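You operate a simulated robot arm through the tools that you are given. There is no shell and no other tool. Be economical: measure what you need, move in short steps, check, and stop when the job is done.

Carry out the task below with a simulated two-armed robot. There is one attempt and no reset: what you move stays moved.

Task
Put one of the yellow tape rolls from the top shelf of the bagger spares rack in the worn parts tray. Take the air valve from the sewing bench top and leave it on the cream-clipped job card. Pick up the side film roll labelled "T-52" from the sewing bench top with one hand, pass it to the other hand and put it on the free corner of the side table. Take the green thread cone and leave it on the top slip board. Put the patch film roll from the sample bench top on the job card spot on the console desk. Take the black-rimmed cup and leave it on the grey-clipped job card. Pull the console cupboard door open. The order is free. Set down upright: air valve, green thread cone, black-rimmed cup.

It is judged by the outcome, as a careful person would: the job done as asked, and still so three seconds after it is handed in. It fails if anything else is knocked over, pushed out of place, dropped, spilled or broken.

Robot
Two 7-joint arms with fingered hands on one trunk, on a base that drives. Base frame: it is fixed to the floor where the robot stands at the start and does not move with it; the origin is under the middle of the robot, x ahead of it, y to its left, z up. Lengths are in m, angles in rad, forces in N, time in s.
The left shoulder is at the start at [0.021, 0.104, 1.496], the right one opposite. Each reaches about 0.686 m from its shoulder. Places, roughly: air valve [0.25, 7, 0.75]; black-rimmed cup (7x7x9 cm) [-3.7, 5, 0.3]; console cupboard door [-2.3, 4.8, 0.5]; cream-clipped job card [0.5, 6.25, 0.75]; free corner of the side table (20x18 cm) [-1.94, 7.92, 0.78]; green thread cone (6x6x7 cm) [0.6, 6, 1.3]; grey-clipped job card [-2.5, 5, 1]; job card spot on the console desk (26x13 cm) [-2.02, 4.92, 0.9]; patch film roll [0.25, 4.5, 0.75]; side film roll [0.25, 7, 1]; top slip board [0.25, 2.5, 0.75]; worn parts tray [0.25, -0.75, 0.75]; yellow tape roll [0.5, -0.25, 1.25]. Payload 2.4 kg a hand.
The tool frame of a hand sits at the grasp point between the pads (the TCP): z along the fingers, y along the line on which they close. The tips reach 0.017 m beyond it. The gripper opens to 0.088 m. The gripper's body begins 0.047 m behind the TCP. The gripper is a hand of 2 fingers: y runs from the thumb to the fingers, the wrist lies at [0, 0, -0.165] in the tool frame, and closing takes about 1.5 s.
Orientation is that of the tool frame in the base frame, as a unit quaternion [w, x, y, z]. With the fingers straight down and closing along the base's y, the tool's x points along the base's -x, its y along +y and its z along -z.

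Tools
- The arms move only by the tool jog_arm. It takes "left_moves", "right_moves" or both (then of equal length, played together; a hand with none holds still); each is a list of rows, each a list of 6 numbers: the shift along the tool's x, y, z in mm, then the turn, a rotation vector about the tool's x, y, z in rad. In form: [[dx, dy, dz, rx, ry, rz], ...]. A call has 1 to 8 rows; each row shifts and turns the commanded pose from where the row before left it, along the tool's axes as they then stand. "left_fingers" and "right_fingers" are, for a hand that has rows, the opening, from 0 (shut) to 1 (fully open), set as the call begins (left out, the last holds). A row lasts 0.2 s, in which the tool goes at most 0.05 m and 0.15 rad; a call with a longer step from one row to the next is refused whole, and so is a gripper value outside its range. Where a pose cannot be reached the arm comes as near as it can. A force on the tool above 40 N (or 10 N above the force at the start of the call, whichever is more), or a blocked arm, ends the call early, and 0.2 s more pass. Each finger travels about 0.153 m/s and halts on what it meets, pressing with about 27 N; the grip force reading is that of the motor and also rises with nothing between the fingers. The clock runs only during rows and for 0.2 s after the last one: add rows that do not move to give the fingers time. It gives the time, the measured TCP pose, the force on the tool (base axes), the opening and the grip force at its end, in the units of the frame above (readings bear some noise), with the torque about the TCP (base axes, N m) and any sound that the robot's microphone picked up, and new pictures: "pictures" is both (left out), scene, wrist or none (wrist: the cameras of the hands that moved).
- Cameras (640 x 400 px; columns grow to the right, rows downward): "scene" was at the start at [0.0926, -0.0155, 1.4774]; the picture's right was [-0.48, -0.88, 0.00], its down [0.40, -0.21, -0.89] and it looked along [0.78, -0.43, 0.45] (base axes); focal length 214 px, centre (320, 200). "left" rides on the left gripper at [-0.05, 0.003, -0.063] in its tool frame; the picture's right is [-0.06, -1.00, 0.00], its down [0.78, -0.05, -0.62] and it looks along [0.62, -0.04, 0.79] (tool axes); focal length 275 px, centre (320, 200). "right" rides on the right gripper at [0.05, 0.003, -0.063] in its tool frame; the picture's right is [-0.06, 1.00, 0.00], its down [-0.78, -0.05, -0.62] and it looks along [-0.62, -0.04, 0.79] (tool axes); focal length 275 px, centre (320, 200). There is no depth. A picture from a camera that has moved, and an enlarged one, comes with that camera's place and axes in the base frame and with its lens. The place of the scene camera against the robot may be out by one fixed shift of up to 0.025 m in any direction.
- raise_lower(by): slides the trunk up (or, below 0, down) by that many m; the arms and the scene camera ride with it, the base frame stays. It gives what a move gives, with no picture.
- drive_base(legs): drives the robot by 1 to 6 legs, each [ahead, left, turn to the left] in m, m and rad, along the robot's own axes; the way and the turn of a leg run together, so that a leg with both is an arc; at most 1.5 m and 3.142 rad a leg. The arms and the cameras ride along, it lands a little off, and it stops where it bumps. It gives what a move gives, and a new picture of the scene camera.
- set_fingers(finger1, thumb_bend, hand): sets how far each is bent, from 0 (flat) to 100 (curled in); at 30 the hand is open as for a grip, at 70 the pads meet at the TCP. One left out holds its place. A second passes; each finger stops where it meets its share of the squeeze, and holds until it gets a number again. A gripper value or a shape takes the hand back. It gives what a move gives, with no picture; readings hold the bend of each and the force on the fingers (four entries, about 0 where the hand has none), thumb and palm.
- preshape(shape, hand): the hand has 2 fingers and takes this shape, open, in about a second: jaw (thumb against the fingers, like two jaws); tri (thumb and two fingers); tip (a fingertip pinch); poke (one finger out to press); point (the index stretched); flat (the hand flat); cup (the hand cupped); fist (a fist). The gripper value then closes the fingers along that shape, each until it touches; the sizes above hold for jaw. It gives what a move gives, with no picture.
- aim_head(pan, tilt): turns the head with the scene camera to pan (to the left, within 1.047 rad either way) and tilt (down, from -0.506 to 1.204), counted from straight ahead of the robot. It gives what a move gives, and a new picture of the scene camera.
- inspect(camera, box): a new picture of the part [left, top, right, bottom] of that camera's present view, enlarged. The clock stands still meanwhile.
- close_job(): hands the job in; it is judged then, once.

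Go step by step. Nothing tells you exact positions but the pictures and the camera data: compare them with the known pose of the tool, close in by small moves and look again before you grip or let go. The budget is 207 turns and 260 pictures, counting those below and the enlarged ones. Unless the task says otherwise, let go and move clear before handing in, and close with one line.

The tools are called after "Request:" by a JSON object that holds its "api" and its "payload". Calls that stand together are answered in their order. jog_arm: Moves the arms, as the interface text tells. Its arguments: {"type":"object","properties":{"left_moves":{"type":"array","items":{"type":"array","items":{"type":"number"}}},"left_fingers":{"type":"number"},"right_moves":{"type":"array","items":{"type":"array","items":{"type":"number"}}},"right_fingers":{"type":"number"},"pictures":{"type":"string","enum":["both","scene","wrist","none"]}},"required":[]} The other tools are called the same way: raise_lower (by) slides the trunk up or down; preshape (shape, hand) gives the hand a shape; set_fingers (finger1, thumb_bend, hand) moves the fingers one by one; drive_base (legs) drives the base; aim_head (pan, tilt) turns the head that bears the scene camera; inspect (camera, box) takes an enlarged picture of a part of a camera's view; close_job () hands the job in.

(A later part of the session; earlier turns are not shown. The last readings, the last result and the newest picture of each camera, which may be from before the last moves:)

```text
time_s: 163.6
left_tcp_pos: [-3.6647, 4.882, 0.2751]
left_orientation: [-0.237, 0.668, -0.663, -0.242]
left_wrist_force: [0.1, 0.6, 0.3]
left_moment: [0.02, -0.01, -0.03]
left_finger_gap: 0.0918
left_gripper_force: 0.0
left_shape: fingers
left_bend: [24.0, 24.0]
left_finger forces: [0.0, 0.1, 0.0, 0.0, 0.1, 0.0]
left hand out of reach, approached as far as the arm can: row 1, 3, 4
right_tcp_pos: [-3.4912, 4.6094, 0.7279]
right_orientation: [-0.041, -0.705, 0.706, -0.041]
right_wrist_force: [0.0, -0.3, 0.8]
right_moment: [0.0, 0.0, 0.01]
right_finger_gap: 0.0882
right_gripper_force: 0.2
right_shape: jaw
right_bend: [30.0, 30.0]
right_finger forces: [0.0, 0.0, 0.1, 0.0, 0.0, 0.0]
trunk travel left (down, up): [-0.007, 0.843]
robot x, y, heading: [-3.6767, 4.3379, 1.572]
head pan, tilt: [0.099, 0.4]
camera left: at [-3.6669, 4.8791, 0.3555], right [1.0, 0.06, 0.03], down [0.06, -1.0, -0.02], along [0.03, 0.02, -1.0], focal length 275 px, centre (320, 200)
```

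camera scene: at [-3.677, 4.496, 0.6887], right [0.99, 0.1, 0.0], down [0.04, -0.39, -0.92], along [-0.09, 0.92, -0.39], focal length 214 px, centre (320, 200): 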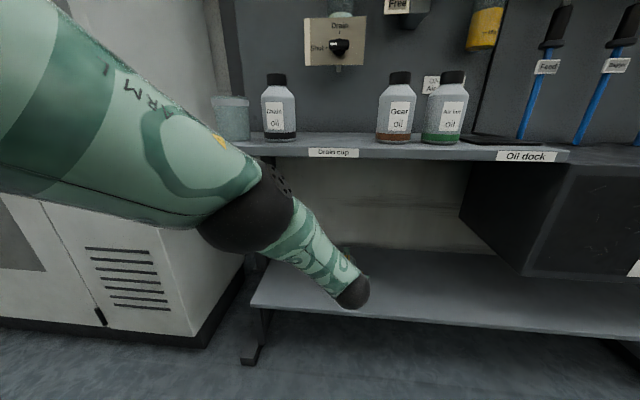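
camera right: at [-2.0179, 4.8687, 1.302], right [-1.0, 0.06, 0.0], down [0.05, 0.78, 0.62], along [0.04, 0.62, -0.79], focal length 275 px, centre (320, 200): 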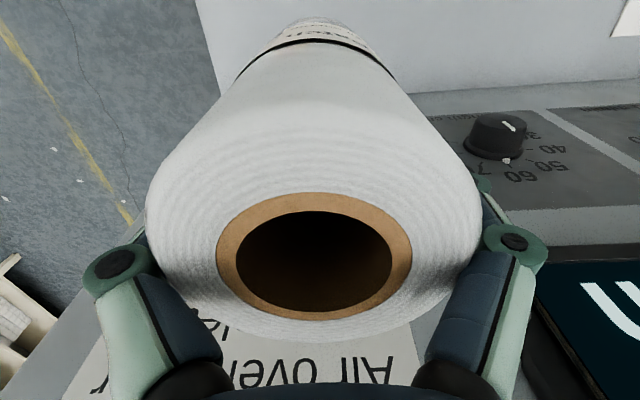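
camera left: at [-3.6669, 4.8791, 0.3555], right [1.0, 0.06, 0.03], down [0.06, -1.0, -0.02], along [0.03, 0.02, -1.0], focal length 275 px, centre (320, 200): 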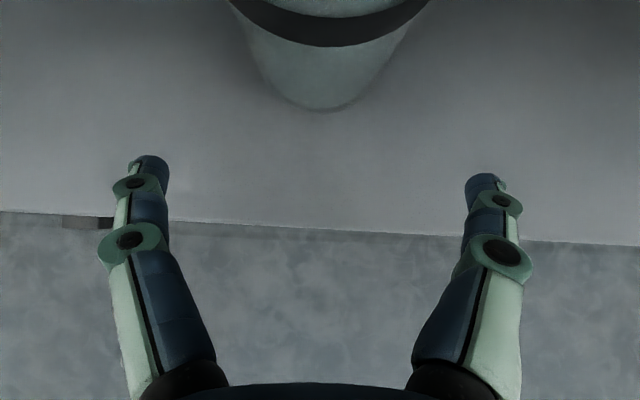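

Request:
{"api": "jog_arm", "payload": {"left_moves": [[14.5, 0, -2.3, 0, 0, 0], [14.5, 0, -2.3, 0, 0, 0], [0, 0, 0, 0, 0, 0]], "pictures": "none"}}

```text
time_s: 164.4
left_tcp_pos: [-3.6642, 4.856, 0.2608]
left_orientation: [-0.236, 0.668, -0.663, -0.242]
left_wrist_force: [-0.3, -0.4, -1.2]
left_moment: [-0.01, 0.02, 0.02]
left_finger_gap: 0.0921
left_gripper_force: 0.0
left_shape: fingers
left_bend: [24.0, 24.0]
left_finger forces: [0.0, 0.0, 0.0, 0.0, 0.1, 0.1]
right_tcp_pos: [-3.4903, 4.6096, 0.7282]
right_orientation: [-0.041, -0.706, 0.706, -0.041]
right_wrist_force: [-0.7, -0.4, 0.2]
right_moment: [0.05, -0.03, 0.0]
right_finger_gap: 0.088
right_gripper_force: 0.1
right_shape: jaw
right_bend: [30.0, 30.0]
right_finger forces: [0.1, 0.1, 0.1, 0.1, 0.1, 0.1]
trunk travel left (down, up): [-0.007, 0.843]
robot x, y, heading: [-3.6742, 4.3413, 1.577]
head pan, tilt: [0.099, 0.4]
```

The palm would touch the rim if too low, so I raise 20 mm and then advance in two steps.

Request:
{"api": "jog_arm", "payload": {"left_moves": [[-6.4, -1.5, -7.6, 0, 0, 0], [-6.4, -1.5, -7.6, 0, 0, 0], [0, 0, 0, 0, 0, 0]], "pictures": "none"}}

Request:
{"api": "drive_base", "payload": {"legs": [[0.065, 0, 0]]}}

Request:
{"api": "inspect", "payload": {"camera": "left", "box": [0, 0, 640, 400]}}

```text
time_s: 165.2
left_tcp_pos: [-3.6628, 4.8578, 0.2808]
left_orientation: [-0.236, 0.668, -0.663, -0.242]
left_wrist_force: [0.1, 0.4, 0.6]
left_moment: [0.03, 0.0, 0.0]
left_finger_gap: 0.0918
left_gripper_force: 0.0
left_shape: fingers
left_bend: [24.0, 24.0]
left_finger forces: [0.0, 0.0, 0.0, 0.1, 0.0, 0.1]
right_tcp_pos: [-3.4892, 4.6103, 0.7276]
right_orientation: [-0.041, -0.705, 0.706, -0.042]
right_wrist_force: [0.0, 0.6, 0.2]
right_moment: [0.01, 0.01, -0.02]
right_finger_gap: 0.0878
right_gripper_force: 0.0
right_shape: jaw
right_bend: [30.0, 30.0]
right_finger forces: [0.1, 0.0, 0.0, 0.0, 0.1, 0.0]
trunk travel left (down, up): [-0.007, 0.843]
robot x, y, heading: [-3.674, 4.3373, 1.574]
head pan, tilt: [0.099, 0.4]
```

```text
time_s: 166.2
left_tcp_pos: [-3.6621, 4.9227, 0.281]
left_orientation: [-0.236, 0.669, -0.663, -0.241]
left_wrist_force: [0.4, 0.7, -1.0]
left_moment: [0.01, 0.03, 0.0]
left_finger_gap: 0.0922
left_gripper_force: 0.2
left_shape: fingers
left_bend: [24.0, 24.0]
left_finger forces: [0.1, 0.0, 0.1, 0.0, 0.1, 0.0]
right_tcp_pos: [-3.4905, 4.6751, 0.7275]
right_orientation: [-0.041, -0.706, 0.706, -0.041]
right_wrist_force: [0.8, -0.9, 0.1]
right_moment: [0.02, 0.0, -0.02]
right_finger_gap: 0.0881
right_gripper_force: 0.0
right_shape: jaw
right_bend: [30.0, 30.0]
right_finger forces: [0.1, 0.0, 0.1, 0.0, 0.0, 0.1]
trunk travel left (down, up): [-0.007, 0.843]
robot x, y, heading: [-3.6745, 4.4022, 1.572]
head pan, tilt: [0.099, 0.4]
camera scene: at [-3.6771, 4.5609, 0.6887], right [0.99, 0.1, 0.0], down [0.04, -0.39, -0.92], along [-0.09, 0.92, -0.39], focal length 214 px, centre (320, 200)
```

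scene: 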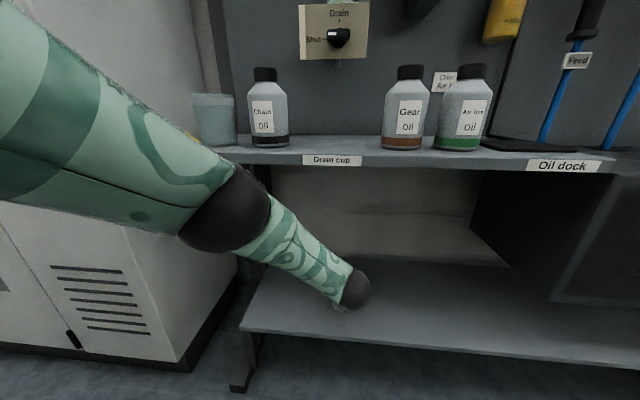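

```text
1.00 times, centred on (320, 200) of left (not enlarged: the box is as wide or as high as the picture)
camera zoom: at [-3.6639, 4.9196, 0.3609], right [1.0, 0.06, 0.03], down [0.06, -1.0, -0.02], along [0.03, 0.02, -1.0], focal length 275 px, centre (320, 200)
```

zoom: 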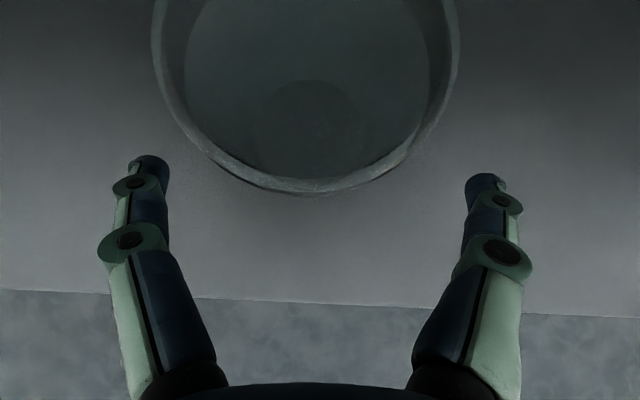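

Request:
{"api": "drive_base", "payload": {"legs": [[0.026, 0.003, 0]]}}

Request:
{"api": "inspect", "payload": {"camera": "left", "box": [0, 0, 640, 400]}}

```text
time_s: 167.1
left_tcp_pos: [-3.6634, 4.9484, 0.281]
left_orientation: [-0.236, 0.669, -0.662, -0.242]
left_wrist_force: [-0.4, 0.9, 0.0]
left_moment: [0.01, 0.0, -0.03]
left_finger_gap: 0.0919
left_gripper_force: 0.0
left_shape: fingers
left_bend: [24.0, 24.0]
left_finger forces: [0.0, 0.1, 0.0, 0.1, 0.0, 0.0]
right_tcp_pos: [-3.4927, 4.6997, 0.7284]
right_orientation: [-0.042, -0.705, 0.706, -0.041]
right_wrist_force: [0.7, 0.2, -0.2]
right_moment: [0.01, -0.03, 0.01]
right_finger_gap: 0.088
right_gripper_force: 0.1
right_shape: jaw
right_bend: [30.0, 30.0]
right_finger forces: [0.0, 0.0, 0.1, 0.0, 0.0, 0.1]
trunk travel left (down, up): [-0.007, 0.843]
robot x, y, heading: [-3.6786, 4.4309, 1.574]
head pan, tilt: [0.099, 0.4]
camera scene: at [-3.6801, 4.5873, 0.6887], right [0.99, 0.1, 0.0], down [0.04, -0.39, -0.92], along [-0.09, 0.92, -0.39], focal length 214 px, centre (320, 200)
```

scene: 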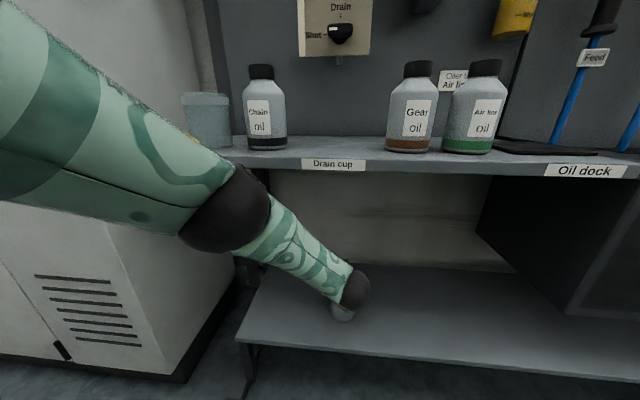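

```text
1.00 times, centred on (320, 200) of left (not enlarged: the box is as wide or as high as the picture)
camera zoom: at [-3.667, 4.946, 0.3609], right [1.0, 0.06, 0.03], down [0.06, -1.0, -0.02], along [0.03, 0.02, -1.0], focal length 275 px, centre (320, 200)
```

zoom: 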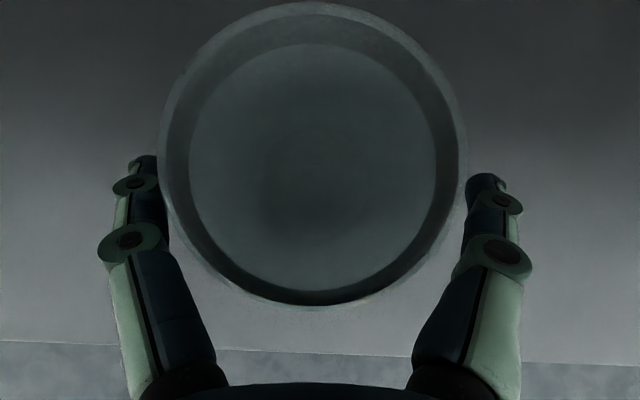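

The cup is between the fingers; I close the left hand.

Request:
{"api": "jog_arm", "payload": {"left_moves": [[0, 0, 0, 0, 0, 0], [0, 0, 0, 0, 0, 0], [0, 0, 0, 0, 0, 0], [0, 0, 0, 0, 0, 0], [0, 0, 0, 0, 0, 0], [0, 0, 0, 0, 0, 0]], "left_fingers": 0, "pictures": "wrist"}}

```text
time_s: 168.4
left_tcp_pos: [-3.6652, 4.9504, 0.2805]
left_orientation: [-0.235, 0.668, -0.664, -0.242]
left_wrist_force: [0.4, -0.2, -0.6]
left_moment: [-0.03, -0.01, 0.02]
left_finger_gap: 0.057
left_gripper_force: 26.6
left_shape: jaw
left_bend: [72.0, 62.0]
left_finger forces: [24.2, 0.1, 0.1, 0.1, 22.3, 0.0]
right_tcp_pos: [-3.4929, 4.701, 0.7269]
right_orientation: [-0.042, -0.706, 0.706, -0.042]
right_wrist_force: [-0.4, 0.1, 0.1]
right_moment: [0.02, -0.02, 0.01]
right_finger_gap: 0.088
right_gripper_force: 0.1
right_shape: jaw
right_bend: [30.0, 30.0]
right_finger forces: [0.0, 0.0, 0.1, 0.0, 0.0, 0.0]
trunk travel left (down, up): [-0.007, 0.843]
robot x, y, heading: [-3.6803, 4.4296, 1.576]
head pan, tilt: [0.099, 0.4]
camera left: at [-3.667, 4.946, 0.3608], right [1.0, 0.06, 0.03], down [0.06, -1.0, -0.02], along [0.03, 0.02, -1.0], focal length 275 px, centre (320, 200)
```

left: 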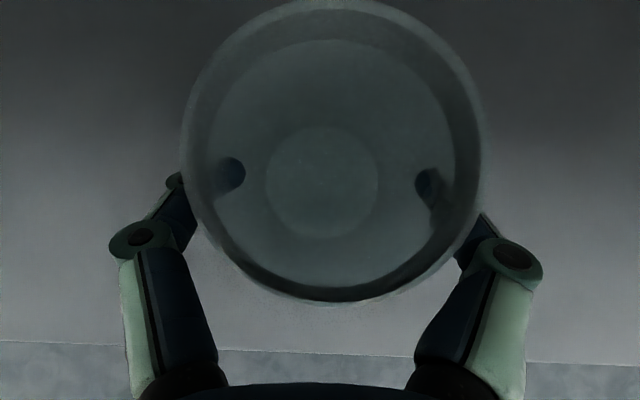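

Gripped through the clear wall. Lift slightly, back out, then raise.

Request:
{"api": "raise_lower", "payload": {"by": 0.03}}

Request:
{"api": "drive_base", "payload": {"legs": [[-0.2, 0, 0]]}}

Request:
{"api": "inspect", "payload": {"camera": "left", "box": [0, 0, 640, 400]}}

```text
time_s: 169.2
left_tcp_pos: [-3.6645, 4.949, 0.3109]
left_orientation: [-0.237, 0.667, -0.664, -0.242]
left_wrist_force: [-0.4, -0.4, -0.6]
left_moment: [-0.02, 0.01, 0.01]
left_finger_gap: 0.0565
left_gripper_force: 26.7
left_shape: jaw
left_bend: [72.0, 62.0]
left_finger forces: [24.1, 0.1, 0.1, 0.0, 22.2, 0.0]
right_tcp_pos: [-3.4936, 4.6999, 0.7585]
right_orientation: [0.04, 0.707, -0.705, 0.041]
right_wrist_force: [-0.3, 0.4, -0.3]
right_moment: [-0.02, 0.01, -0.01]
right_finger_gap: 0.0881
right_gripper_force: 0.1
right_shape: jaw
right_bend: [30.0, 30.0]
right_finger forces: [0.0, 0.0, 0.0, 0.0, 0.0, 0.1]
trunk travel left (down, up): [-0.037, 0.813]
robot x, y, heading: [-3.6759, 4.4332, 1.573]
head pan, tilt: [0.099, 0.4]
```

```text
time_s: 170.8
left_tcp_pos: [-3.6639, 4.7502, 0.3111]
left_orientation: [-0.236, 0.667, -0.664, -0.242]
left_wrist_force: [0.5, -0.4, -0.8]
left_moment: [0.0, 0.02, 0.01]
left_finger_gap: 0.0564
left_gripper_force: 26.9
left_shape: jaw
left_bend: [72.0, 62.0]
left_finger forces: [24.1, 0.0, 0.1, 0.0, 22.1, 0.0]
right_tcp_pos: [-3.4942, 4.5037, 0.7569]
right_orientation: [-0.042, -0.705, 0.706, -0.04]
right_wrist_force: [0.9, 0.1, -0.7]
right_moment: [0.01, 0.02, 0.02]
right_finger_gap: 0.0879
right_gripper_force: 0.0
right_shape: jaw
right_bend: [30.0, 30.0]
right_finger forces: [0.0, 0.1, 0.0, 0.0, 0.1, 0.0]
trunk travel left (down, up): [-0.037, 0.813]
robot x, y, heading: [-3.6775, 4.2324, 1.571]
head pan, tilt: [0.099, 0.4]
camera scene: at [-3.6799, 4.3877, 0.7171], right [1.0, 0.1, 0.0], down [0.04, -0.39, -0.92], along [-0.09, 0.92, -0.39], focal length 214 px, centre (320, 200)
```

scene: 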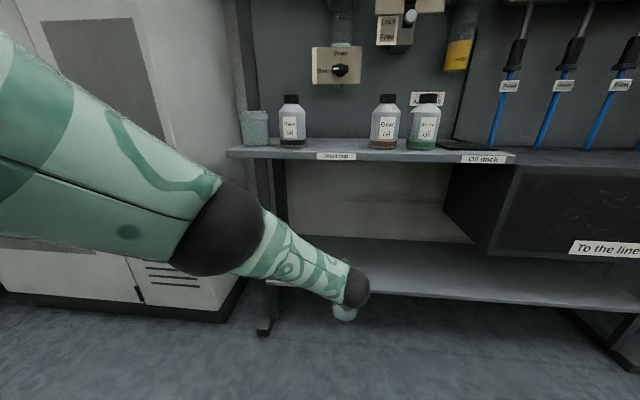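

```text
1.00 times, centred on (320, 200) of left (not enlarged: the box is as wide or as high as the picture)
camera zoom: at [-3.6663, 4.7482, 0.3908], right [1.0, 0.06, 0.03], down [0.06, -1.0, -0.02], along [0.03, 0.02, -1.0], focal length 275 px, centre (320, 200)
```

zoom: 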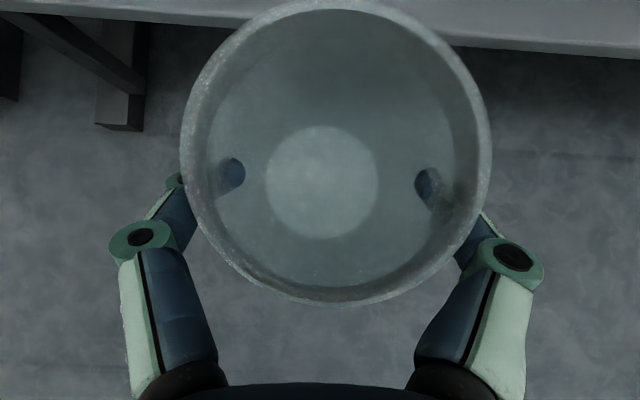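

The cup is held well. I back off, raise to above desk height, and move across to in front of the grey-clipped card near [-2.60, 4.92].

Request:
{"api": "drive_base", "payload": {"legs": [[-0.25, 0, 0]]}}

Request:
{"api": "raise_lower", "payload": {"by": 0.4}}

Request:
{"api": "raise_lower", "payload": {"by": 0.36}}

Request:
{"api": "drive_base", "payload": {"legs": [[0, -1.06, 0], [0.15, 0, 0]]}}

Request:
{"api": "aim_head", "payload": {"pan": 0, "tilt": 0.75}}

```text
time_s: 172.6
left_tcp_pos: [-3.6638, 4.4996, 0.3118]
left_orientation: [-0.236, 0.667, -0.664, -0.242]
left_wrist_force: [0.3, 0.3, 0.0]
left_moment: [0.0, 0.01, -0.01]
left_finger_gap: 0.0567
left_gripper_force: 27.3
left_shape: jaw
left_bend: [72.0, 62.0]
left_finger forces: [24.1, 0.1, 0.0, 0.0, 22.1, 0.0]
right_tcp_pos: [-3.4935, 4.2525, 0.7573]
right_orientation: [-0.043, -0.705, 0.706, -0.041]
right_wrist_force: [0.9, -0.5, -0.3]
right_moment: [0.01, -0.04, -0.02]
right_finger_gap: 0.0882
right_gripper_force: 0.1
right_shape: jaw
right_bend: [30.0, 30.0]
right_finger forces: [0.1, 0.1, 0.0, 0.0, 0.0, 0.0]
trunk travel left (down, up): [-0.037, 0.813]
robot x, y, heading: [-3.6785, 3.9822, 1.564]
head pan, tilt: [0.099, 0.4]
camera scene: at [-3.68, 4.1369, 0.7171], right [1.0, 0.1, 0.0], down [0.04, -0.39, -0.92], along [-0.09, 0.92, -0.39], focal length 214 px, centre (320, 200)
```

scene: 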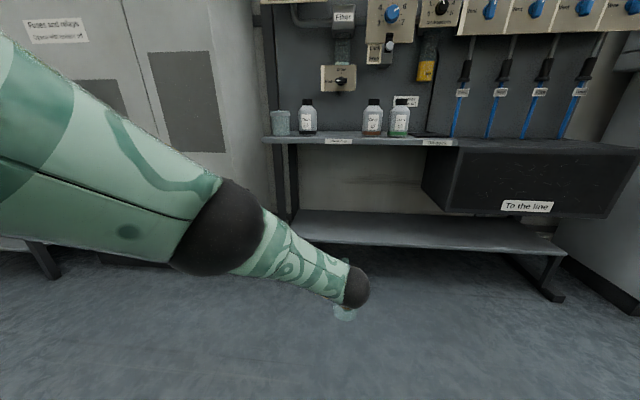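

```text
time_s: 176.4
left_tcp_pos: [-3.6641, 4.5455, 0.828]
left_orientation: [-0.312, 0.636, -0.63, -0.317]
left_wrist_force: [-0.1, 0.4, -0.1]
left_moment: [-0.01, -0.03, -0.02]
left_finger_gap: 0.0565
left_gripper_force: 27.0
left_shape: jaw
left_bend: [72.0, 62.0]
left_finger forces: [24.1, 0.0, 0.0, 0.0, 22.1, 0.1]
right_tcp_pos: [-3.4944, 4.252, 1.1573]
right_orientation: [0.041, 0.706, -0.706, 0.04]
right_wrist_force: [-0.2, -0.9, -0.4]
right_moment: [0.0, 0.01, -0.01]
right_finger_gap: 0.088
right_gripper_force: 0.1
right_shape: jaw
right_bend: [30.0, 30.0]
right_finger forces: [0.0, 0.0, 0.1, 0.1, 0.0, 0.1]
trunk travel left (down, up): [-0.437, 0.413]
robot x, y, heading: [-3.6722, 3.9823, 1.565]
head pan, tilt: [0.099, 0.4]
```

```text
time_s: 179.9
left_tcp_pos: [-3.6649, 4.5492, 1.2097]
left_orientation: [-0.324, 0.63, -0.624, -0.33]
left_wrist_force: [-0.4, 0.2, -0.7]
left_moment: [0.01, -0.01, 0.01]
left_finger_gap: 0.0563
left_gripper_force: 26.5
left_shape: jaw
left_bend: [72.0, 62.0]
left_finger forces: [24.2, 0.1, 0.0, 0.0, 22.2, 0.0]
right_tcp_pos: [-3.4932, 4.2524, 1.5173]
right_orientation: [0.042, 0.706, -0.706, 0.04]
right_wrist_force: [-0.7, -0.2, 0.4]
right_moment: [-0.02, 0.0, -0.02]
right_finger_gap: 0.088
right_gripper_force: 0.0
right_shape: jaw
right_bend: [30.0, 30.0]
right_finger forces: [0.0, 0.0, 0.0, 0.0, 0.1, 0.0]
trunk travel left (down, up): [-0.797, 0.053]
robot x, y, heading: [-3.6791, 3.979, 1.569]
head pan, tilt: [0.099, 0.4]
```

```text
time_s: 186.3
left_tcp_pos: [-2.6127, 4.7015, 1.2084]
left_orientation: [-0.325, 0.629, -0.624, -0.33]
left_wrist_force: [0.4, 0.5, -0.6]
left_moment: [-0.01, 0.02, 0.01]
left_finger_gap: 0.0563
left_gripper_force: 27.7
left_shape: jaw
left_bend: [72.0, 62.0]
left_finger forces: [24.1, 0.1, 0.0, 0.0, 22.3, 0.0]
right_tcp_pos: [-2.4411, 4.4026, 1.5182]
right_orientation: [0.041, 0.707, -0.705, 0.041]
right_wrist_force: [-0.4, 0.6, -0.2]
right_moment: [-0.01, 0.0, -0.01]
right_finger_gap: 0.0879
right_gripper_force: 0.1
right_shape: jaw
right_bend: [30.0, 30.0]
right_finger forces: [0.0, 0.0, 0.0, 0.0, 0.1, 0.0]
trunk travel left (down, up): [-0.797, 0.053]
robot x, y, heading: [-2.6251, 4.1299, 1.566]
head pan, tilt: [0.099, 0.4]
camera scene: at [-2.6276, 4.268, 1.4745], right [0.99, 0.1, 0.0], down [0.04, -0.39, -0.92], along [-0.09, 0.92, -0.39], focal length 214 px, centre (320, 200)
```

scene: 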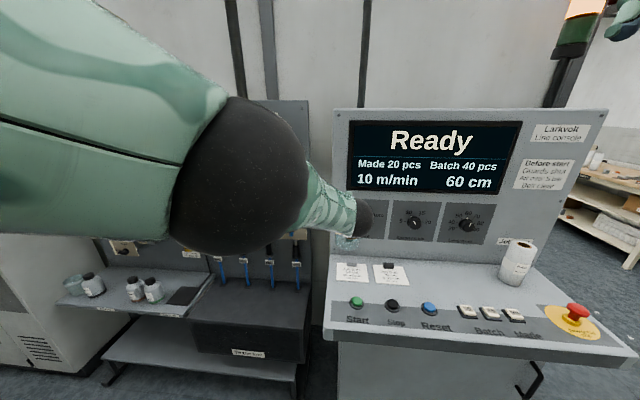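

```text
time_s: 187.2
left_tcp_pos: [-2.6131, 4.6994, 1.211]
left_orientation: [-0.325, 0.629, -0.624, -0.33]
left_wrist_force: [0.3, 0.9, -0.1]
left_moment: [0.01, -0.02, -0.01]
left_finger_gap: 0.0567
left_gripper_force: 26.7
left_shape: jaw
left_bend: [72.0, 62.0]
left_finger forces: [24.1, 0.0, 0.1, 0.0, 22.1, 0.1]
right_tcp_pos: [-2.4409, 4.4011, 1.5172]
right_orientation: [-0.042, -0.706, 0.706, -0.041]
right_wrist_force: [-0.3, 1.1, 0.3]
right_moment: [0.0, -0.02, -0.02]
right_finger_gap: 0.088
right_gripper_force: 0.1
right_shape: jaw
right_bend: [30.0, 30.0]
right_finger forces: [0.0, 0.0, 0.0, 0.1, 0.1, 0.0]
trunk travel left (down, up): [-0.797, 0.053]
robot x, y, heading: [-2.6258, 4.1326, 1.572]
head pan, tilt: [0.0, 0.75]
camera scene: at [-2.6185, 4.2571, 1.4436], right [1.0, 0.0, 0.0], down [0.0, -0.68, -0.73], along [0.0, 0.73, -0.68], focal length 214 px, centre (320, 200)
```

scene: 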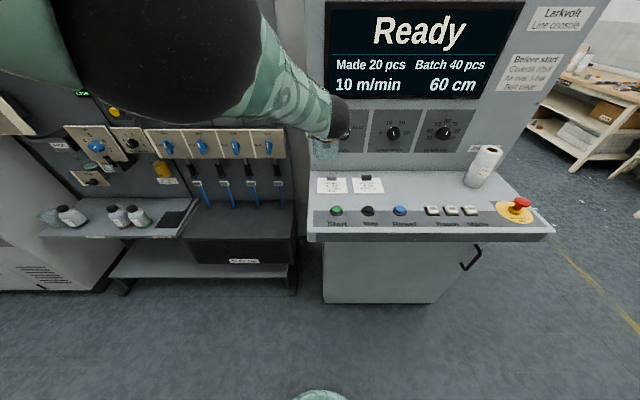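

The hand pitched during the raise; I rotate it back so the cup is vertical again.

Request:
{"api": "jog_arm", "payload": {"left_moves": [[0, 0, 0, 0, 0.09, 0], [0, 0, 0, 0, 0.09, 0], [0, 0, 0, 0, 0, 0]]}}

```text
time_s: 188.0
left_tcp_pos: [-2.6217, 4.694, 1.2065]
left_orientation: [-0.266, 0.658, -0.65, -0.272]
left_wrist_force: [0.2, 0.4, -0.8]
left_moment: [0.01, -0.01, 0.01]
left_finger_gap: 0.0566
left_gripper_force: 26.6
left_shape: jaw
left_bend: [72.0, 62.0]
left_finger forces: [24.0, 0.0, 0.0, 0.0, 22.2, 0.0]
left hand out of reach, approached as far as the arm can: row 2
right_tcp_pos: [-2.441, 4.4022, 1.5184]
right_orientation: [0.041, 0.706, -0.706, 0.042]
right_wrist_force: [0.3, -1.7, 0.0]
right_moment: [-0.02, 0.0, 0.0]
right_finger_gap: 0.0883
right_gripper_force: 0.1
right_shape: jaw
right_bend: [30.0, 30.0]
right_finger forces: [0.0, 0.0, 0.0, 0.0, 0.0, 0.0]
trunk travel left (down, up): [-0.797, 0.053]
robot x, y, heading: [-2.626, 4.1291, 1.573]
head pan, tilt: [0.0, 0.75]
camera scene: at [-2.6186, 4.2575, 1.4435], right [1.0, 0.0, 0.0], down [0.0, -0.68, -0.73], along [0.0, 0.73, -0.68], focal length 214 px, centre (320, 200)
camera left: at [-2.6243, 4.6841, 1.2862], right [1.0, 0.05, 0.04], down [0.06, -0.99, -0.11], along [0.04, 0.11, -0.99], focal length 275 px, centre (320, 200)
```

scene: 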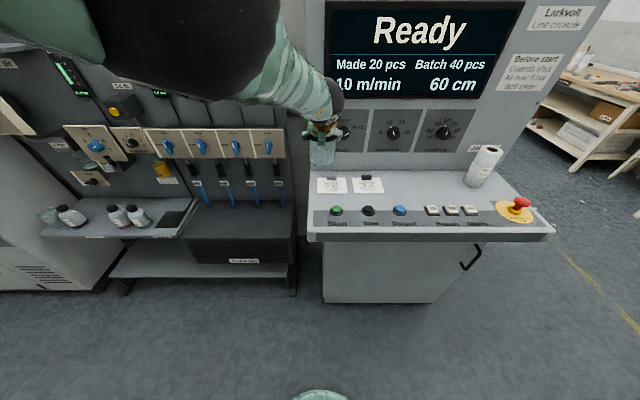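
left: 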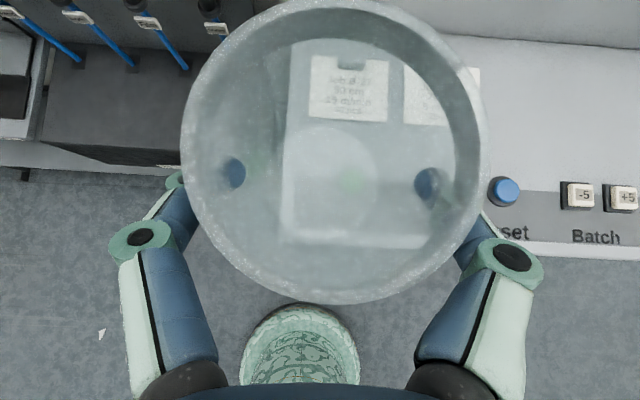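

Request:
{"api": "jog_arm", "payload": {"left_moves": [[14, 0, -14, 0, 0, 0], [14, 0, -14, 0, 0.045, 0], [0, 0, 0, 0, 0.045, 0], [0, 0, 0, 0, 0, 0]], "pictures": "none"}}

Request:
{"api": "drive_base", "payload": {"legs": [[0, -0.049, 0], [0.18, 0, 0]]}}

Request:
{"api": "inspect", "payload": {"camera": "left", "box": [0, 0, 640, 400]}}

```text
time_s: 189.0
left_tcp_pos: [-2.6207, 4.6873, 1.2034]
left_orientation: [-0.238, 0.668, -0.663, -0.241]
left_wrist_force: [0.1, 1.7, -0.9]
left_moment: [-0.05, -0.01, 0.01]
left_finger_gap: 0.0563
left_gripper_force: 27.5
left_shape: jaw
left_bend: [72.0, 62.0]
left_finger forces: [24.0, 0.1, 0.1, 0.1, 22.2, 0.1]
left hand out of reach, approached as far as the arm can: row 1, 2, 3
right_tcp_pos: [-2.441, 4.4016, 1.5178]
right_orientation: [-0.042, -0.706, 0.706, -0.041]
right_wrist_force: [0.2, 0.2, -0.1]
right_moment: [-0.01, -0.03, 0.03]
right_finger_gap: 0.0878
right_gripper_force: 0.0
right_shape: jaw
right_bend: [30.0, 30.0]
right_finger forces: [0.0, 0.0, 0.1, 0.0, 0.0, 0.0]
trunk travel left (down, up): [-0.797, 0.053]
robot x, y, heading: [-2.6246, 4.1301, 1.57]
head pan, tilt: [0.0, 0.75]
```

```text
time_s: 191.0
left_tcp_pos: [-2.5716, 4.8662, 1.2026]
left_orientation: [-0.238, 0.668, -0.663, -0.241]
left_wrist_force: [0.8, 0.1, -0.7]
left_moment: [-0.01, 0.03, 0.01]
left_finger_gap: 0.0562
left_gripper_force: 26.9
left_shape: jaw
left_bend: [72.0, 62.0]
left_finger forces: [24.0, 0.1, 0.0, 0.0, 22.2, 0.1]
right_tcp_pos: [-2.3924, 4.5818, 1.5179]
right_orientation: [0.042, 0.706, -0.706, 0.041]
right_wrist_force: [-0.7, 0.3, 0.9]
right_moment: [0.01, -0.06, 0.01]
right_finger_gap: 0.0882
right_gripper_force: 0.0
right_shape: jaw
right_bend: [30.0, 30.0]
right_finger forces: [0.2, 0.0, 0.1, 0.1, 0.0, 0.0]
trunk travel left (down, up): [-0.797, 0.053]
robot x, y, heading: [-2.5763, 4.3054, 1.57]
head pan, tilt: [0.0, 0.75]
camera scene: at [-2.5692, 4.4371, 1.4434], right [1.0, 0.0, 0.0], down [0.0, -0.68, -0.73], along [0.0, 0.73, -0.68], focal length 214 px, centre (320, 200)
```

scene: 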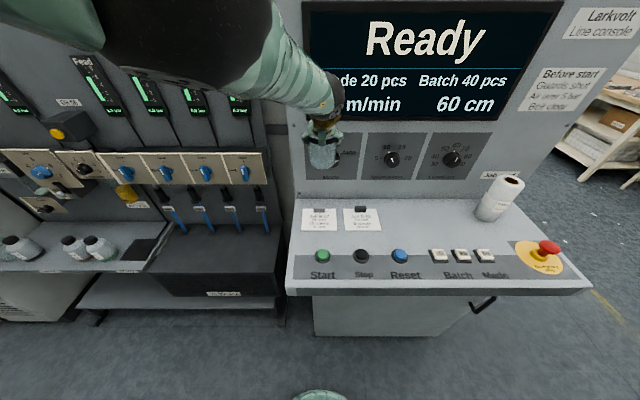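

```text
1.00 times, centred on (320, 200) of left (not enlarged: the box is as wide or as high as the picture)
camera zoom: at [-2.5741, 4.8636, 1.2824], right [1.0, 0.06, 0.04], down [0.06, -1.0, -0.02], along [0.04, 0.03, -1.0], focal length 275 px, centre (320, 200)
```

zoom: 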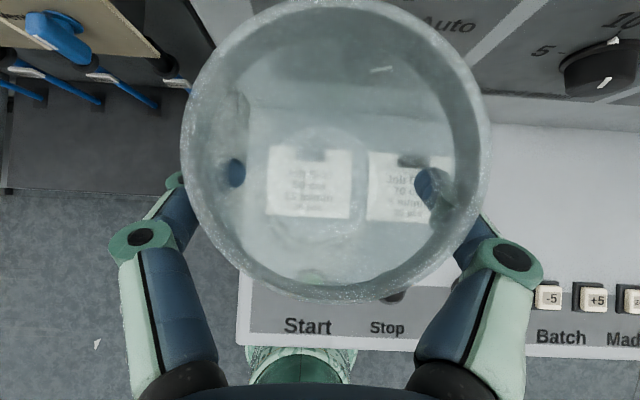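

Request:
{"api": "drive_base", "payload": {"legs": [[0.021, 0, 0]]}}

Request:
{"api": "raise_lower", "payload": {"by": -0.15}}

Request:
{"api": "inspect", "payload": {"camera": "left", "box": [0, 0, 640, 400]}}

```text
time_s: 191.8
left_tcp_pos: [-2.5712, 4.8856, 1.2024]
left_orientation: [-0.237, 0.668, -0.662, -0.242]
left_wrist_force: [-0.2, -0.3, 0.2]
left_moment: [-0.02, 0.0, 0.01]
left_finger_gap: 0.0565
left_gripper_force: 27.6
left_shape: jaw
left_bend: [72.0, 62.0]
left_finger forces: [24.0, 0.0, 0.0, 0.0, 22.2, 0.0]
right_tcp_pos: [-2.3922, 4.5997, 1.5173]
right_orientation: [-0.042, -0.706, 0.706, -0.04]
right_wrist_force: [-0.9, 0.0, -0.5]
right_moment: [0.0, 0.02, -0.02]
right_finger_gap: 0.0879
right_gripper_force: 0.2
right_shape: jaw
right_bend: [30.0, 30.0]
right_finger forces: [0.0, 0.0, 0.1, 0.0, 0.1, 0.1]
trunk travel left (down, up): [-0.797, 0.053]
robot x, y, heading: [-2.5719, 4.3282, 1.574]
head pan, tilt: [0.0, 0.75]
camera scene: at [-2.5694, 4.4564, 1.4435], right [1.0, 0.0, 0.0], down [0.0, -0.68, -0.73], along [0.0, 0.73, -0.68], focal length 214 px, centre (320, 200)
```

scene: 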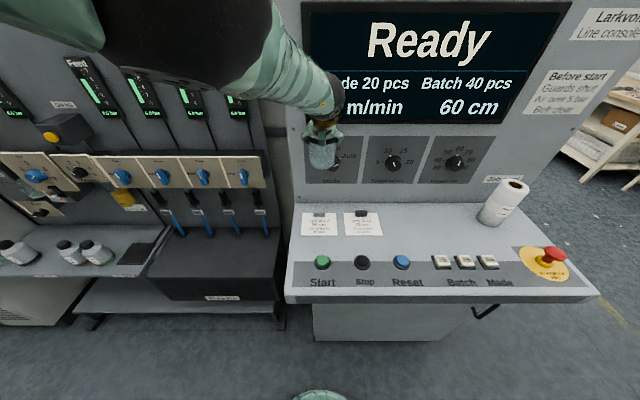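

```text
time_s: 193.5
left_tcp_pos: [-2.571, 4.8858, 1.0523]
left_orientation: [-0.237, 0.668, -0.662, -0.241]
left_wrist_force: [-0.6, -0.6, -1.0]
left_moment: [-0.05, -0.01, -0.05]
left_finger_gap: 0.0566
left_gripper_force: 27.2
left_shape: jaw
left_bend: [72.0, 62.0]
left_finger forces: [23.9, 0.1, 0.1, 0.0, 22.1, 0.1]
right_tcp_pos: [-2.3921, 4.6013, 1.3682]
right_orientation: [-0.042, -0.706, 0.706, -0.04]
right_wrist_force: [-0.1, 0.0, 0.1]
right_moment: [-0.01, 0.02, 0.04]
right_finger_gap: 0.0878
right_gripper_force: 0.0
right_shape: jaw
right_bend: [30.0, 30.0]
right_finger forces: [0.1, 0.1, 0.0, 0.0, 0.0, 0.0]
trunk travel left (down, up): [-0.647, 0.203]
robot x, y, heading: [-2.5768, 4.3282, 1.572]
head pan, tilt: [0.0, 0.75]
```

```text
1.00 times, centred on (320, 200) of left (not enlarged: the box is as wide or as high as the picture)
camera zoom: at [-2.5739, 4.8835, 1.1329], right [1.0, 0.06, 0.04], down [0.06, -1.0, -0.02], along [0.04, 0.03, -1.0], focal length 275 px, centre (320, 200)
```

zoom: 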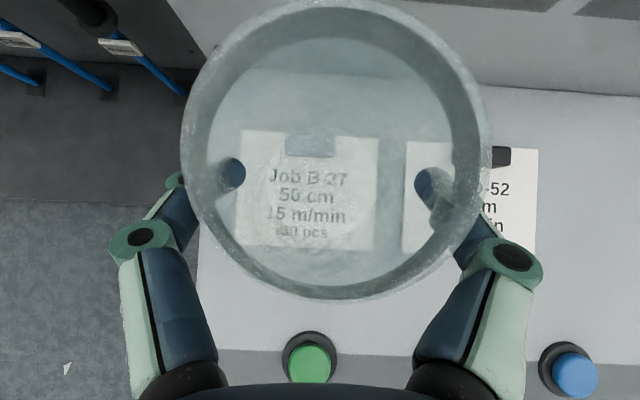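

Request:
{"api": "raise_lower", "payload": {"by": -0.06}}

Request:
{"api": "aim_head", "payload": {"pan": 0.0, "tilt": 0.7}}

Request:
{"api": "inspect", "payload": {"camera": "scene", "box": [240, 100, 440, 225]}}

```text
time_s: 194.5
left_tcp_pos: [-2.571, 4.8871, 0.9938]
left_orientation: [-0.238, 0.668, -0.662, -0.242]
left_wrist_force: [-0.7, -0.3, -1.1]
left_moment: [-0.03, 0.01, 0.0]
left_finger_gap: 0.0565
left_gripper_force: 26.5
left_shape: jaw
left_bend: [72.0, 62.0]
left_finger forces: [23.9, 0.0, 0.0, 0.0, 22.3, 0.1]
right_tcp_pos: [-2.3923, 4.6015, 1.3082]
right_orientation: [-0.042, -0.706, 0.706, -0.04]
right_wrist_force: [-0.3, 0.1, 0.2]
right_moment: [0.01, 0.02, -0.03]
right_finger_gap: 0.0878
right_gripper_force: 0.0
right_shape: jaw
right_bend: [30.0, 30.0]
right_finger forces: [0.0, 0.0, 0.0, 0.0, 0.0, 0.0]
trunk travel left (down, up): [-0.587, 0.263]
robot x, y, heading: [-2.5759, 4.3296, 1.568]
head pan, tilt: [0.0, 0.75]
```

```text
time_s: 195.2
left_tcp_pos: [-2.5709, 4.8871, 0.9916]
left_orientation: [-0.238, 0.668, -0.662, -0.243]
left_wrist_force: [-0.4, 0.0, -0.9]
left_moment: [-0.03, -0.02, 0.01]
left_finger_gap: 0.0565
left_gripper_force: 26.9
left_shape: jaw
left_bend: [72.0, 62.0]
left_finger forces: [23.9, 0.0, 0.1, 0.0, 22.1, 0.0]
right_tcp_pos: [-2.3919, 4.601, 1.3082]
right_orientation: [0.042, 0.706, -0.706, 0.041]
right_wrist_force: [-0.5, 0.5, -0.3]
right_moment: [0.02, 0.01, -0.01]
right_finger_gap: 0.0883
right_gripper_force: 0.1
right_shape: jaw
right_bend: [30.0, 30.0]
right_finger forces: [0.0, 0.0, 0.1, 0.1, 0.0, 0.0]
trunk travel left (down, up): [-0.587, 0.263]
robot x, y, heading: [-2.5771, 4.3299, 1.57]
head pan, tilt: [0.0, 0.7]
camera scene: at [-2.5694, 4.4596, 1.2375], right [1.0, 0.0, 0.0], down [0.0, -0.64, -0.76], along [0.0, 0.76, -0.64], focal length 214 px, centre (320, 200)
```

scene: 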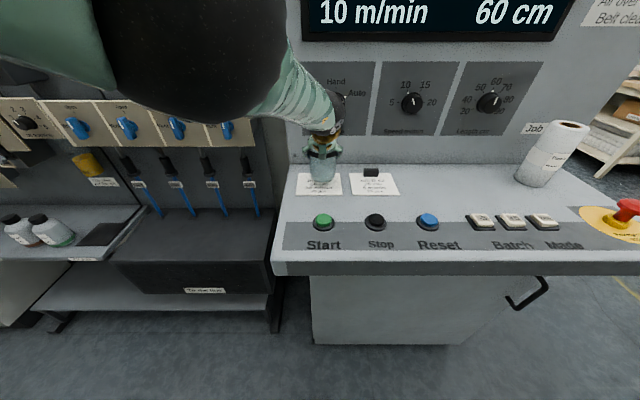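

```text
3.20 times, centred on (340, 162) of scene
camera zoom: at [-2.5694, 4.4596, 1.2375], right [1.0, 0.0, 0.0], down [0.0, -0.64, -0.76], along [0.0, 0.76, -0.64], focal length 686 px, centre (256, 320)
```

zoom: 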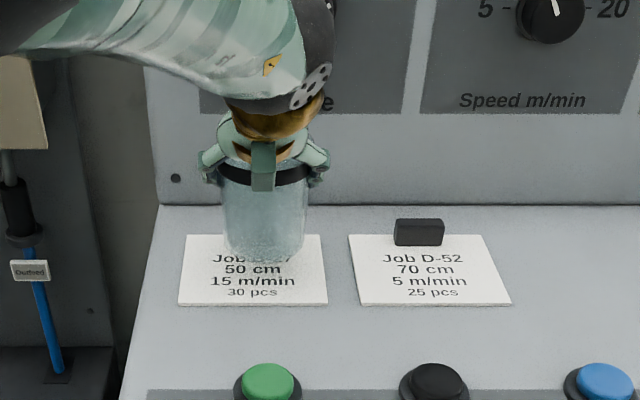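

Request:
{"api": "raise_lower", "payload": {"by": -0.012}}

Request:
{"api": "jog_arm", "payload": {"left_moves": [[1.6, 0, 1.9, 0, 0, 0], [1.6, 0, 1.9, 0, 0, 0], [1.6, 0, 1.9, 0, 0, 0]], "pictures": "none"}}

```text
time_s: 195.8
left_tcp_pos: [-2.5697, 4.8863, 0.9806]
left_orientation: [-0.239, 0.667, -0.663, -0.242]
left_wrist_force: [0.2, -8.6, 14.2]
left_moment: [0.05, -0.1, -0.03]
left_finger_gap: 0.0557
left_gripper_force: 26.8
left_shape: jaw
left_bend: [73.0, 62.0]
left_finger forces: [26.2, 0.0, 0.0, 0.1, 24.3, 0.0]
right_tcp_pos: [-2.3921, 4.5992, 1.2965]
right_orientation: [0.041, 0.706, -0.706, 0.041]
right_wrist_force: [-0.1, 0.1, -0.6]
right_moment: [-0.03, 0.01, 0.02]
right_finger_gap: 0.0878
right_gripper_force: 0.0
right_shape: jaw
right_bend: [30.0, 30.0]
right_finger forces: [0.1, 0.0, 0.0, 0.0, 0.1, 0.0]
trunk travel left (down, up): [-0.575, 0.275]
robot x, y, heading: [-2.5771, 4.3304, 1.571]
head pan, tilt: [0.0, 0.7]
```

```text
time_s: 196.6
left_tcp_pos: [-2.5707, 4.8851, 0.9715]
left_orientation: [-0.237, 0.669, -0.662, -0.242]
left_wrist_force: [1.5, 0.8, 8.8]
left_moment: [0.13, -0.1, 0.03]
left_finger_gap: 0.0556
left_gripper_force: 27.1
left_shape: jaw
left_bend: [73.0, 62.0]
left_finger forces: [24.3, 0.1, 0.0, 0.1, 22.8, 0.0]
right_tcp_pos: [-2.3925, 4.6009, 1.2958]
right_orientation: [-0.041, -0.705, 0.706, -0.04]
right_wrist_force: [0.4, 0.5, -0.2]
right_moment: [-0.01, 0.0, 0.02]
right_finger_gap: 0.0881
right_gripper_force: 0.0
right_shape: jaw
right_bend: [30.0, 30.0]
right_finger forces: [0.1, 0.1, 0.1, 0.0, 0.1, 0.0]
trunk travel left (down, up): [-0.575, 0.275]
robot x, y, heading: [-2.5744, 4.3342, 1.57]
head pan, tilt: [0.0, 0.7]
```

Contact on the card. I open and inspect before withdrawing.

Request:
{"api": "jog_arm", "payload": {"left_moves": [[0, 0, 0, 0, 0, 0], [0, 0, 0, 0, 0, 0], [0, 0, 0, 0, 0, 0], [0, 0, 0, 0, 0, 0], [0, 0, 0, 0, 0, 0]], "left_fingers": 1}}

```text
time_s: 197.8
left_tcp_pos: [-2.5723, 4.8859, 0.971]
left_orientation: [-0.237, 0.668, -0.662, -0.242]
left_wrist_force: [0.8, -0.5, 0.9]
left_moment: [0.01, 0.0, 0.01]
left_finger_gap: 0.0878
left_gripper_force: 0.0
left_shape: jaw
left_bend: [30.0, 30.0]
left_finger forces: [0.1, 0.1, 0.0, 0.0, 0.0, 0.0]
right_tcp_pos: [-2.3909, 4.6004, 1.2956]
right_orientation: [-0.042, -0.706, 0.706, -0.04]
right_wrist_force: [0.7, 1.0, 0.6]
right_moment: [0.02, -0.02, -0.01]
right_finger_gap: 0.0879
right_gripper_force: 0.0
right_shape: jaw
right_bend: [30.0, 30.0]
right_finger forces: [0.0, 0.0, 0.0, 0.0, 0.0, 0.1]
trunk travel left (down, up): [-0.575, 0.275]
robot x, y, heading: [-2.5761, 4.3293, 1.57]
head pan, tilt: [0.0, 0.7]
camera scene: at [-2.5694, 4.4597, 1.2255], right [1.0, 0.0, 0.0], down [0.0, -0.64, -0.76], along [0.0, 0.76, -0.64], focal length 214 px, centre (320, 200)
camera left: at [-2.5748, 4.8832, 1.052], right [1.0, 0.06, 0.04], down [0.06, -1.0, -0.02], along [0.03, 0.02, -1.0], focal length 275 px, centre (320, 200)
```

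scene: 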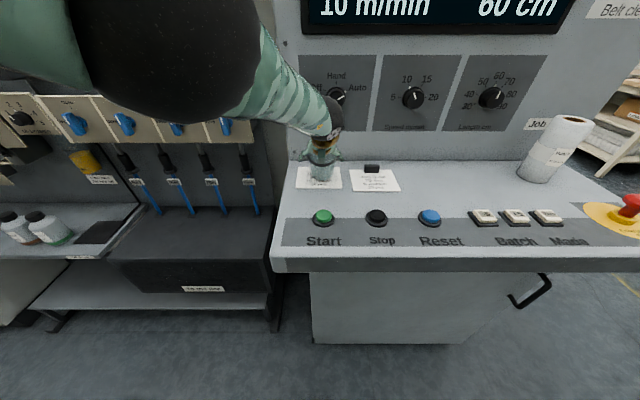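
left: 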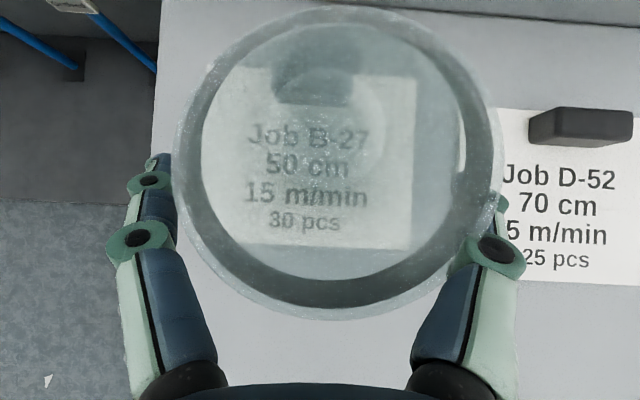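

Request:
{"api": "inspect", "payload": {"camera": "left", "box": [160, 0, 520, 330]}}

Request:
{"api": "inspect", "payload": {"camera": "scene", "box": [270, 110, 420, 210]}}

```text
1.21 times, centred on (340, 165) of left
camera zoom: at [-2.5748, 4.8832, 1.052], right [1.0, 0.06, 0.04], down [0.06, -1.0, -0.02], along [0.03, 0.02, -1.0], focal length 334 px, centre (296, 242)
```

zoom: 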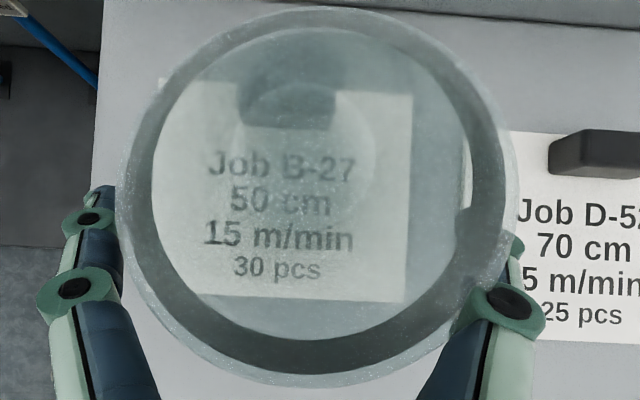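

```text
4.00 times, centred on (345, 160) of scene
camera zoom: at [-2.5694, 4.4597, 1.2255], right [1.0, 0.0, 0.0], down [0.0, -0.64, -0.76], along [0.0, 0.76, -0.64], focal length 858 px, centre (220, 360)
```

zoom: 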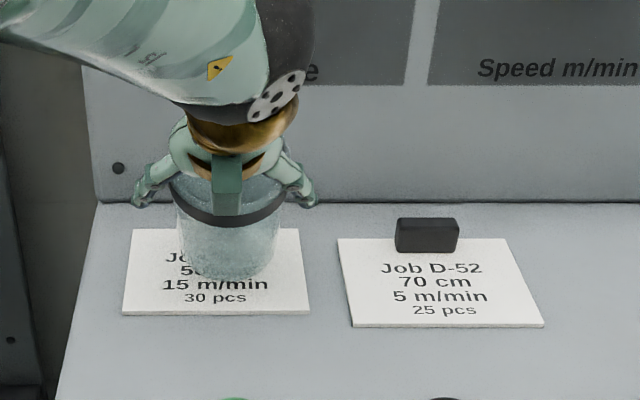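

Request:
{"api": "inspect", "payload": {"camera": "left", "box": [220, 40, 440, 260]}}

Request:
{"api": "aim_head", "payload": {"pan": 0.0, "tilt": 1.0}}

```text
1.82 times, centred on (330, 150) of left
camera zoom: at [-2.5748, 4.8832, 1.052], right [1.0, 0.06, 0.04], down [0.06, -1.0, -0.02], along [0.03, 0.02, -1.0], focal length 500 px, centre (302, 291)
```

zoom: 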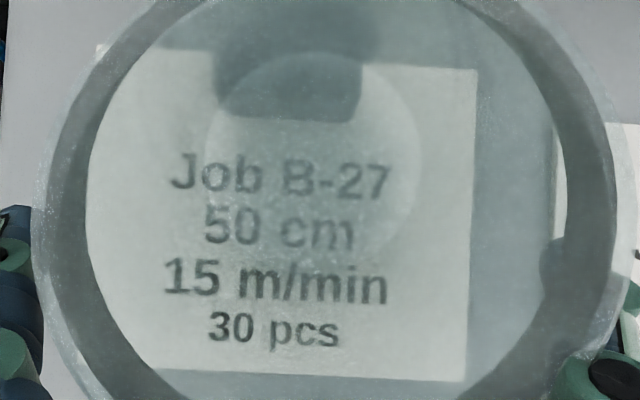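

```text
time_s: 198.6
left_tcp_pos: [-2.5736, 4.8864, 0.9719]
left_orientation: [-0.237, 0.669, -0.662, -0.242]
left_wrist_force: [0.1, -0.4, -0.5]
left_moment: [-0.01, 0.03, 0.04]
left_finger_gap: 0.0882
left_gripper_force: 0.0
left_shape: jaw
left_bend: [30.0, 30.0]
left_finger forces: [0.1, 0.0, 0.1, 0.0, 0.2, 0.0]
right_tcp_pos: [-2.3922, 4.6, 1.2954]
right_orientation: [0.042, 0.706, -0.705, 0.04]
right_wrist_force: [-0.2, -1.2, -0.1]
right_moment: [-0.01, 0.03, -0.01]
right_finger_gap: 0.0882
right_gripper_force: 0.0
right_shape: jaw
right_bend: [30.0, 30.0]
right_finger forces: [0.1, 0.1, 0.0, 0.0, 0.0, 0.0]
trunk travel left (down, up): [-0.575, 0.275]
robot x, y, heading: [-2.5773, 4.33, 1.57]
head pan, tilt: [0.0, 1.0]
camera scene: at [-2.5694, 4.4444, 1.2022], right [1.0, 0.0, 0.0], down [0.0, -0.84, -0.54], along [0.0, 0.54, -0.84], focal length 214 px, centre (320, 200)
```

scene: 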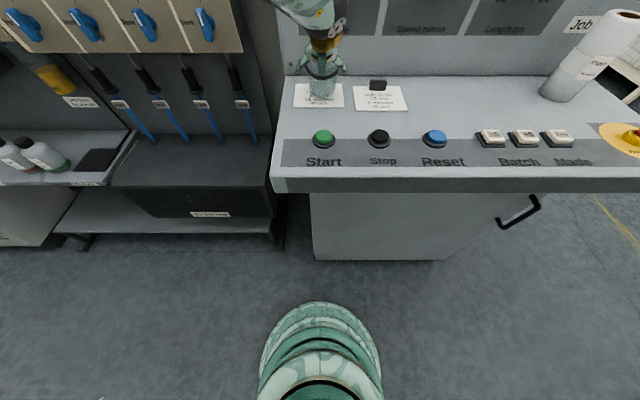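

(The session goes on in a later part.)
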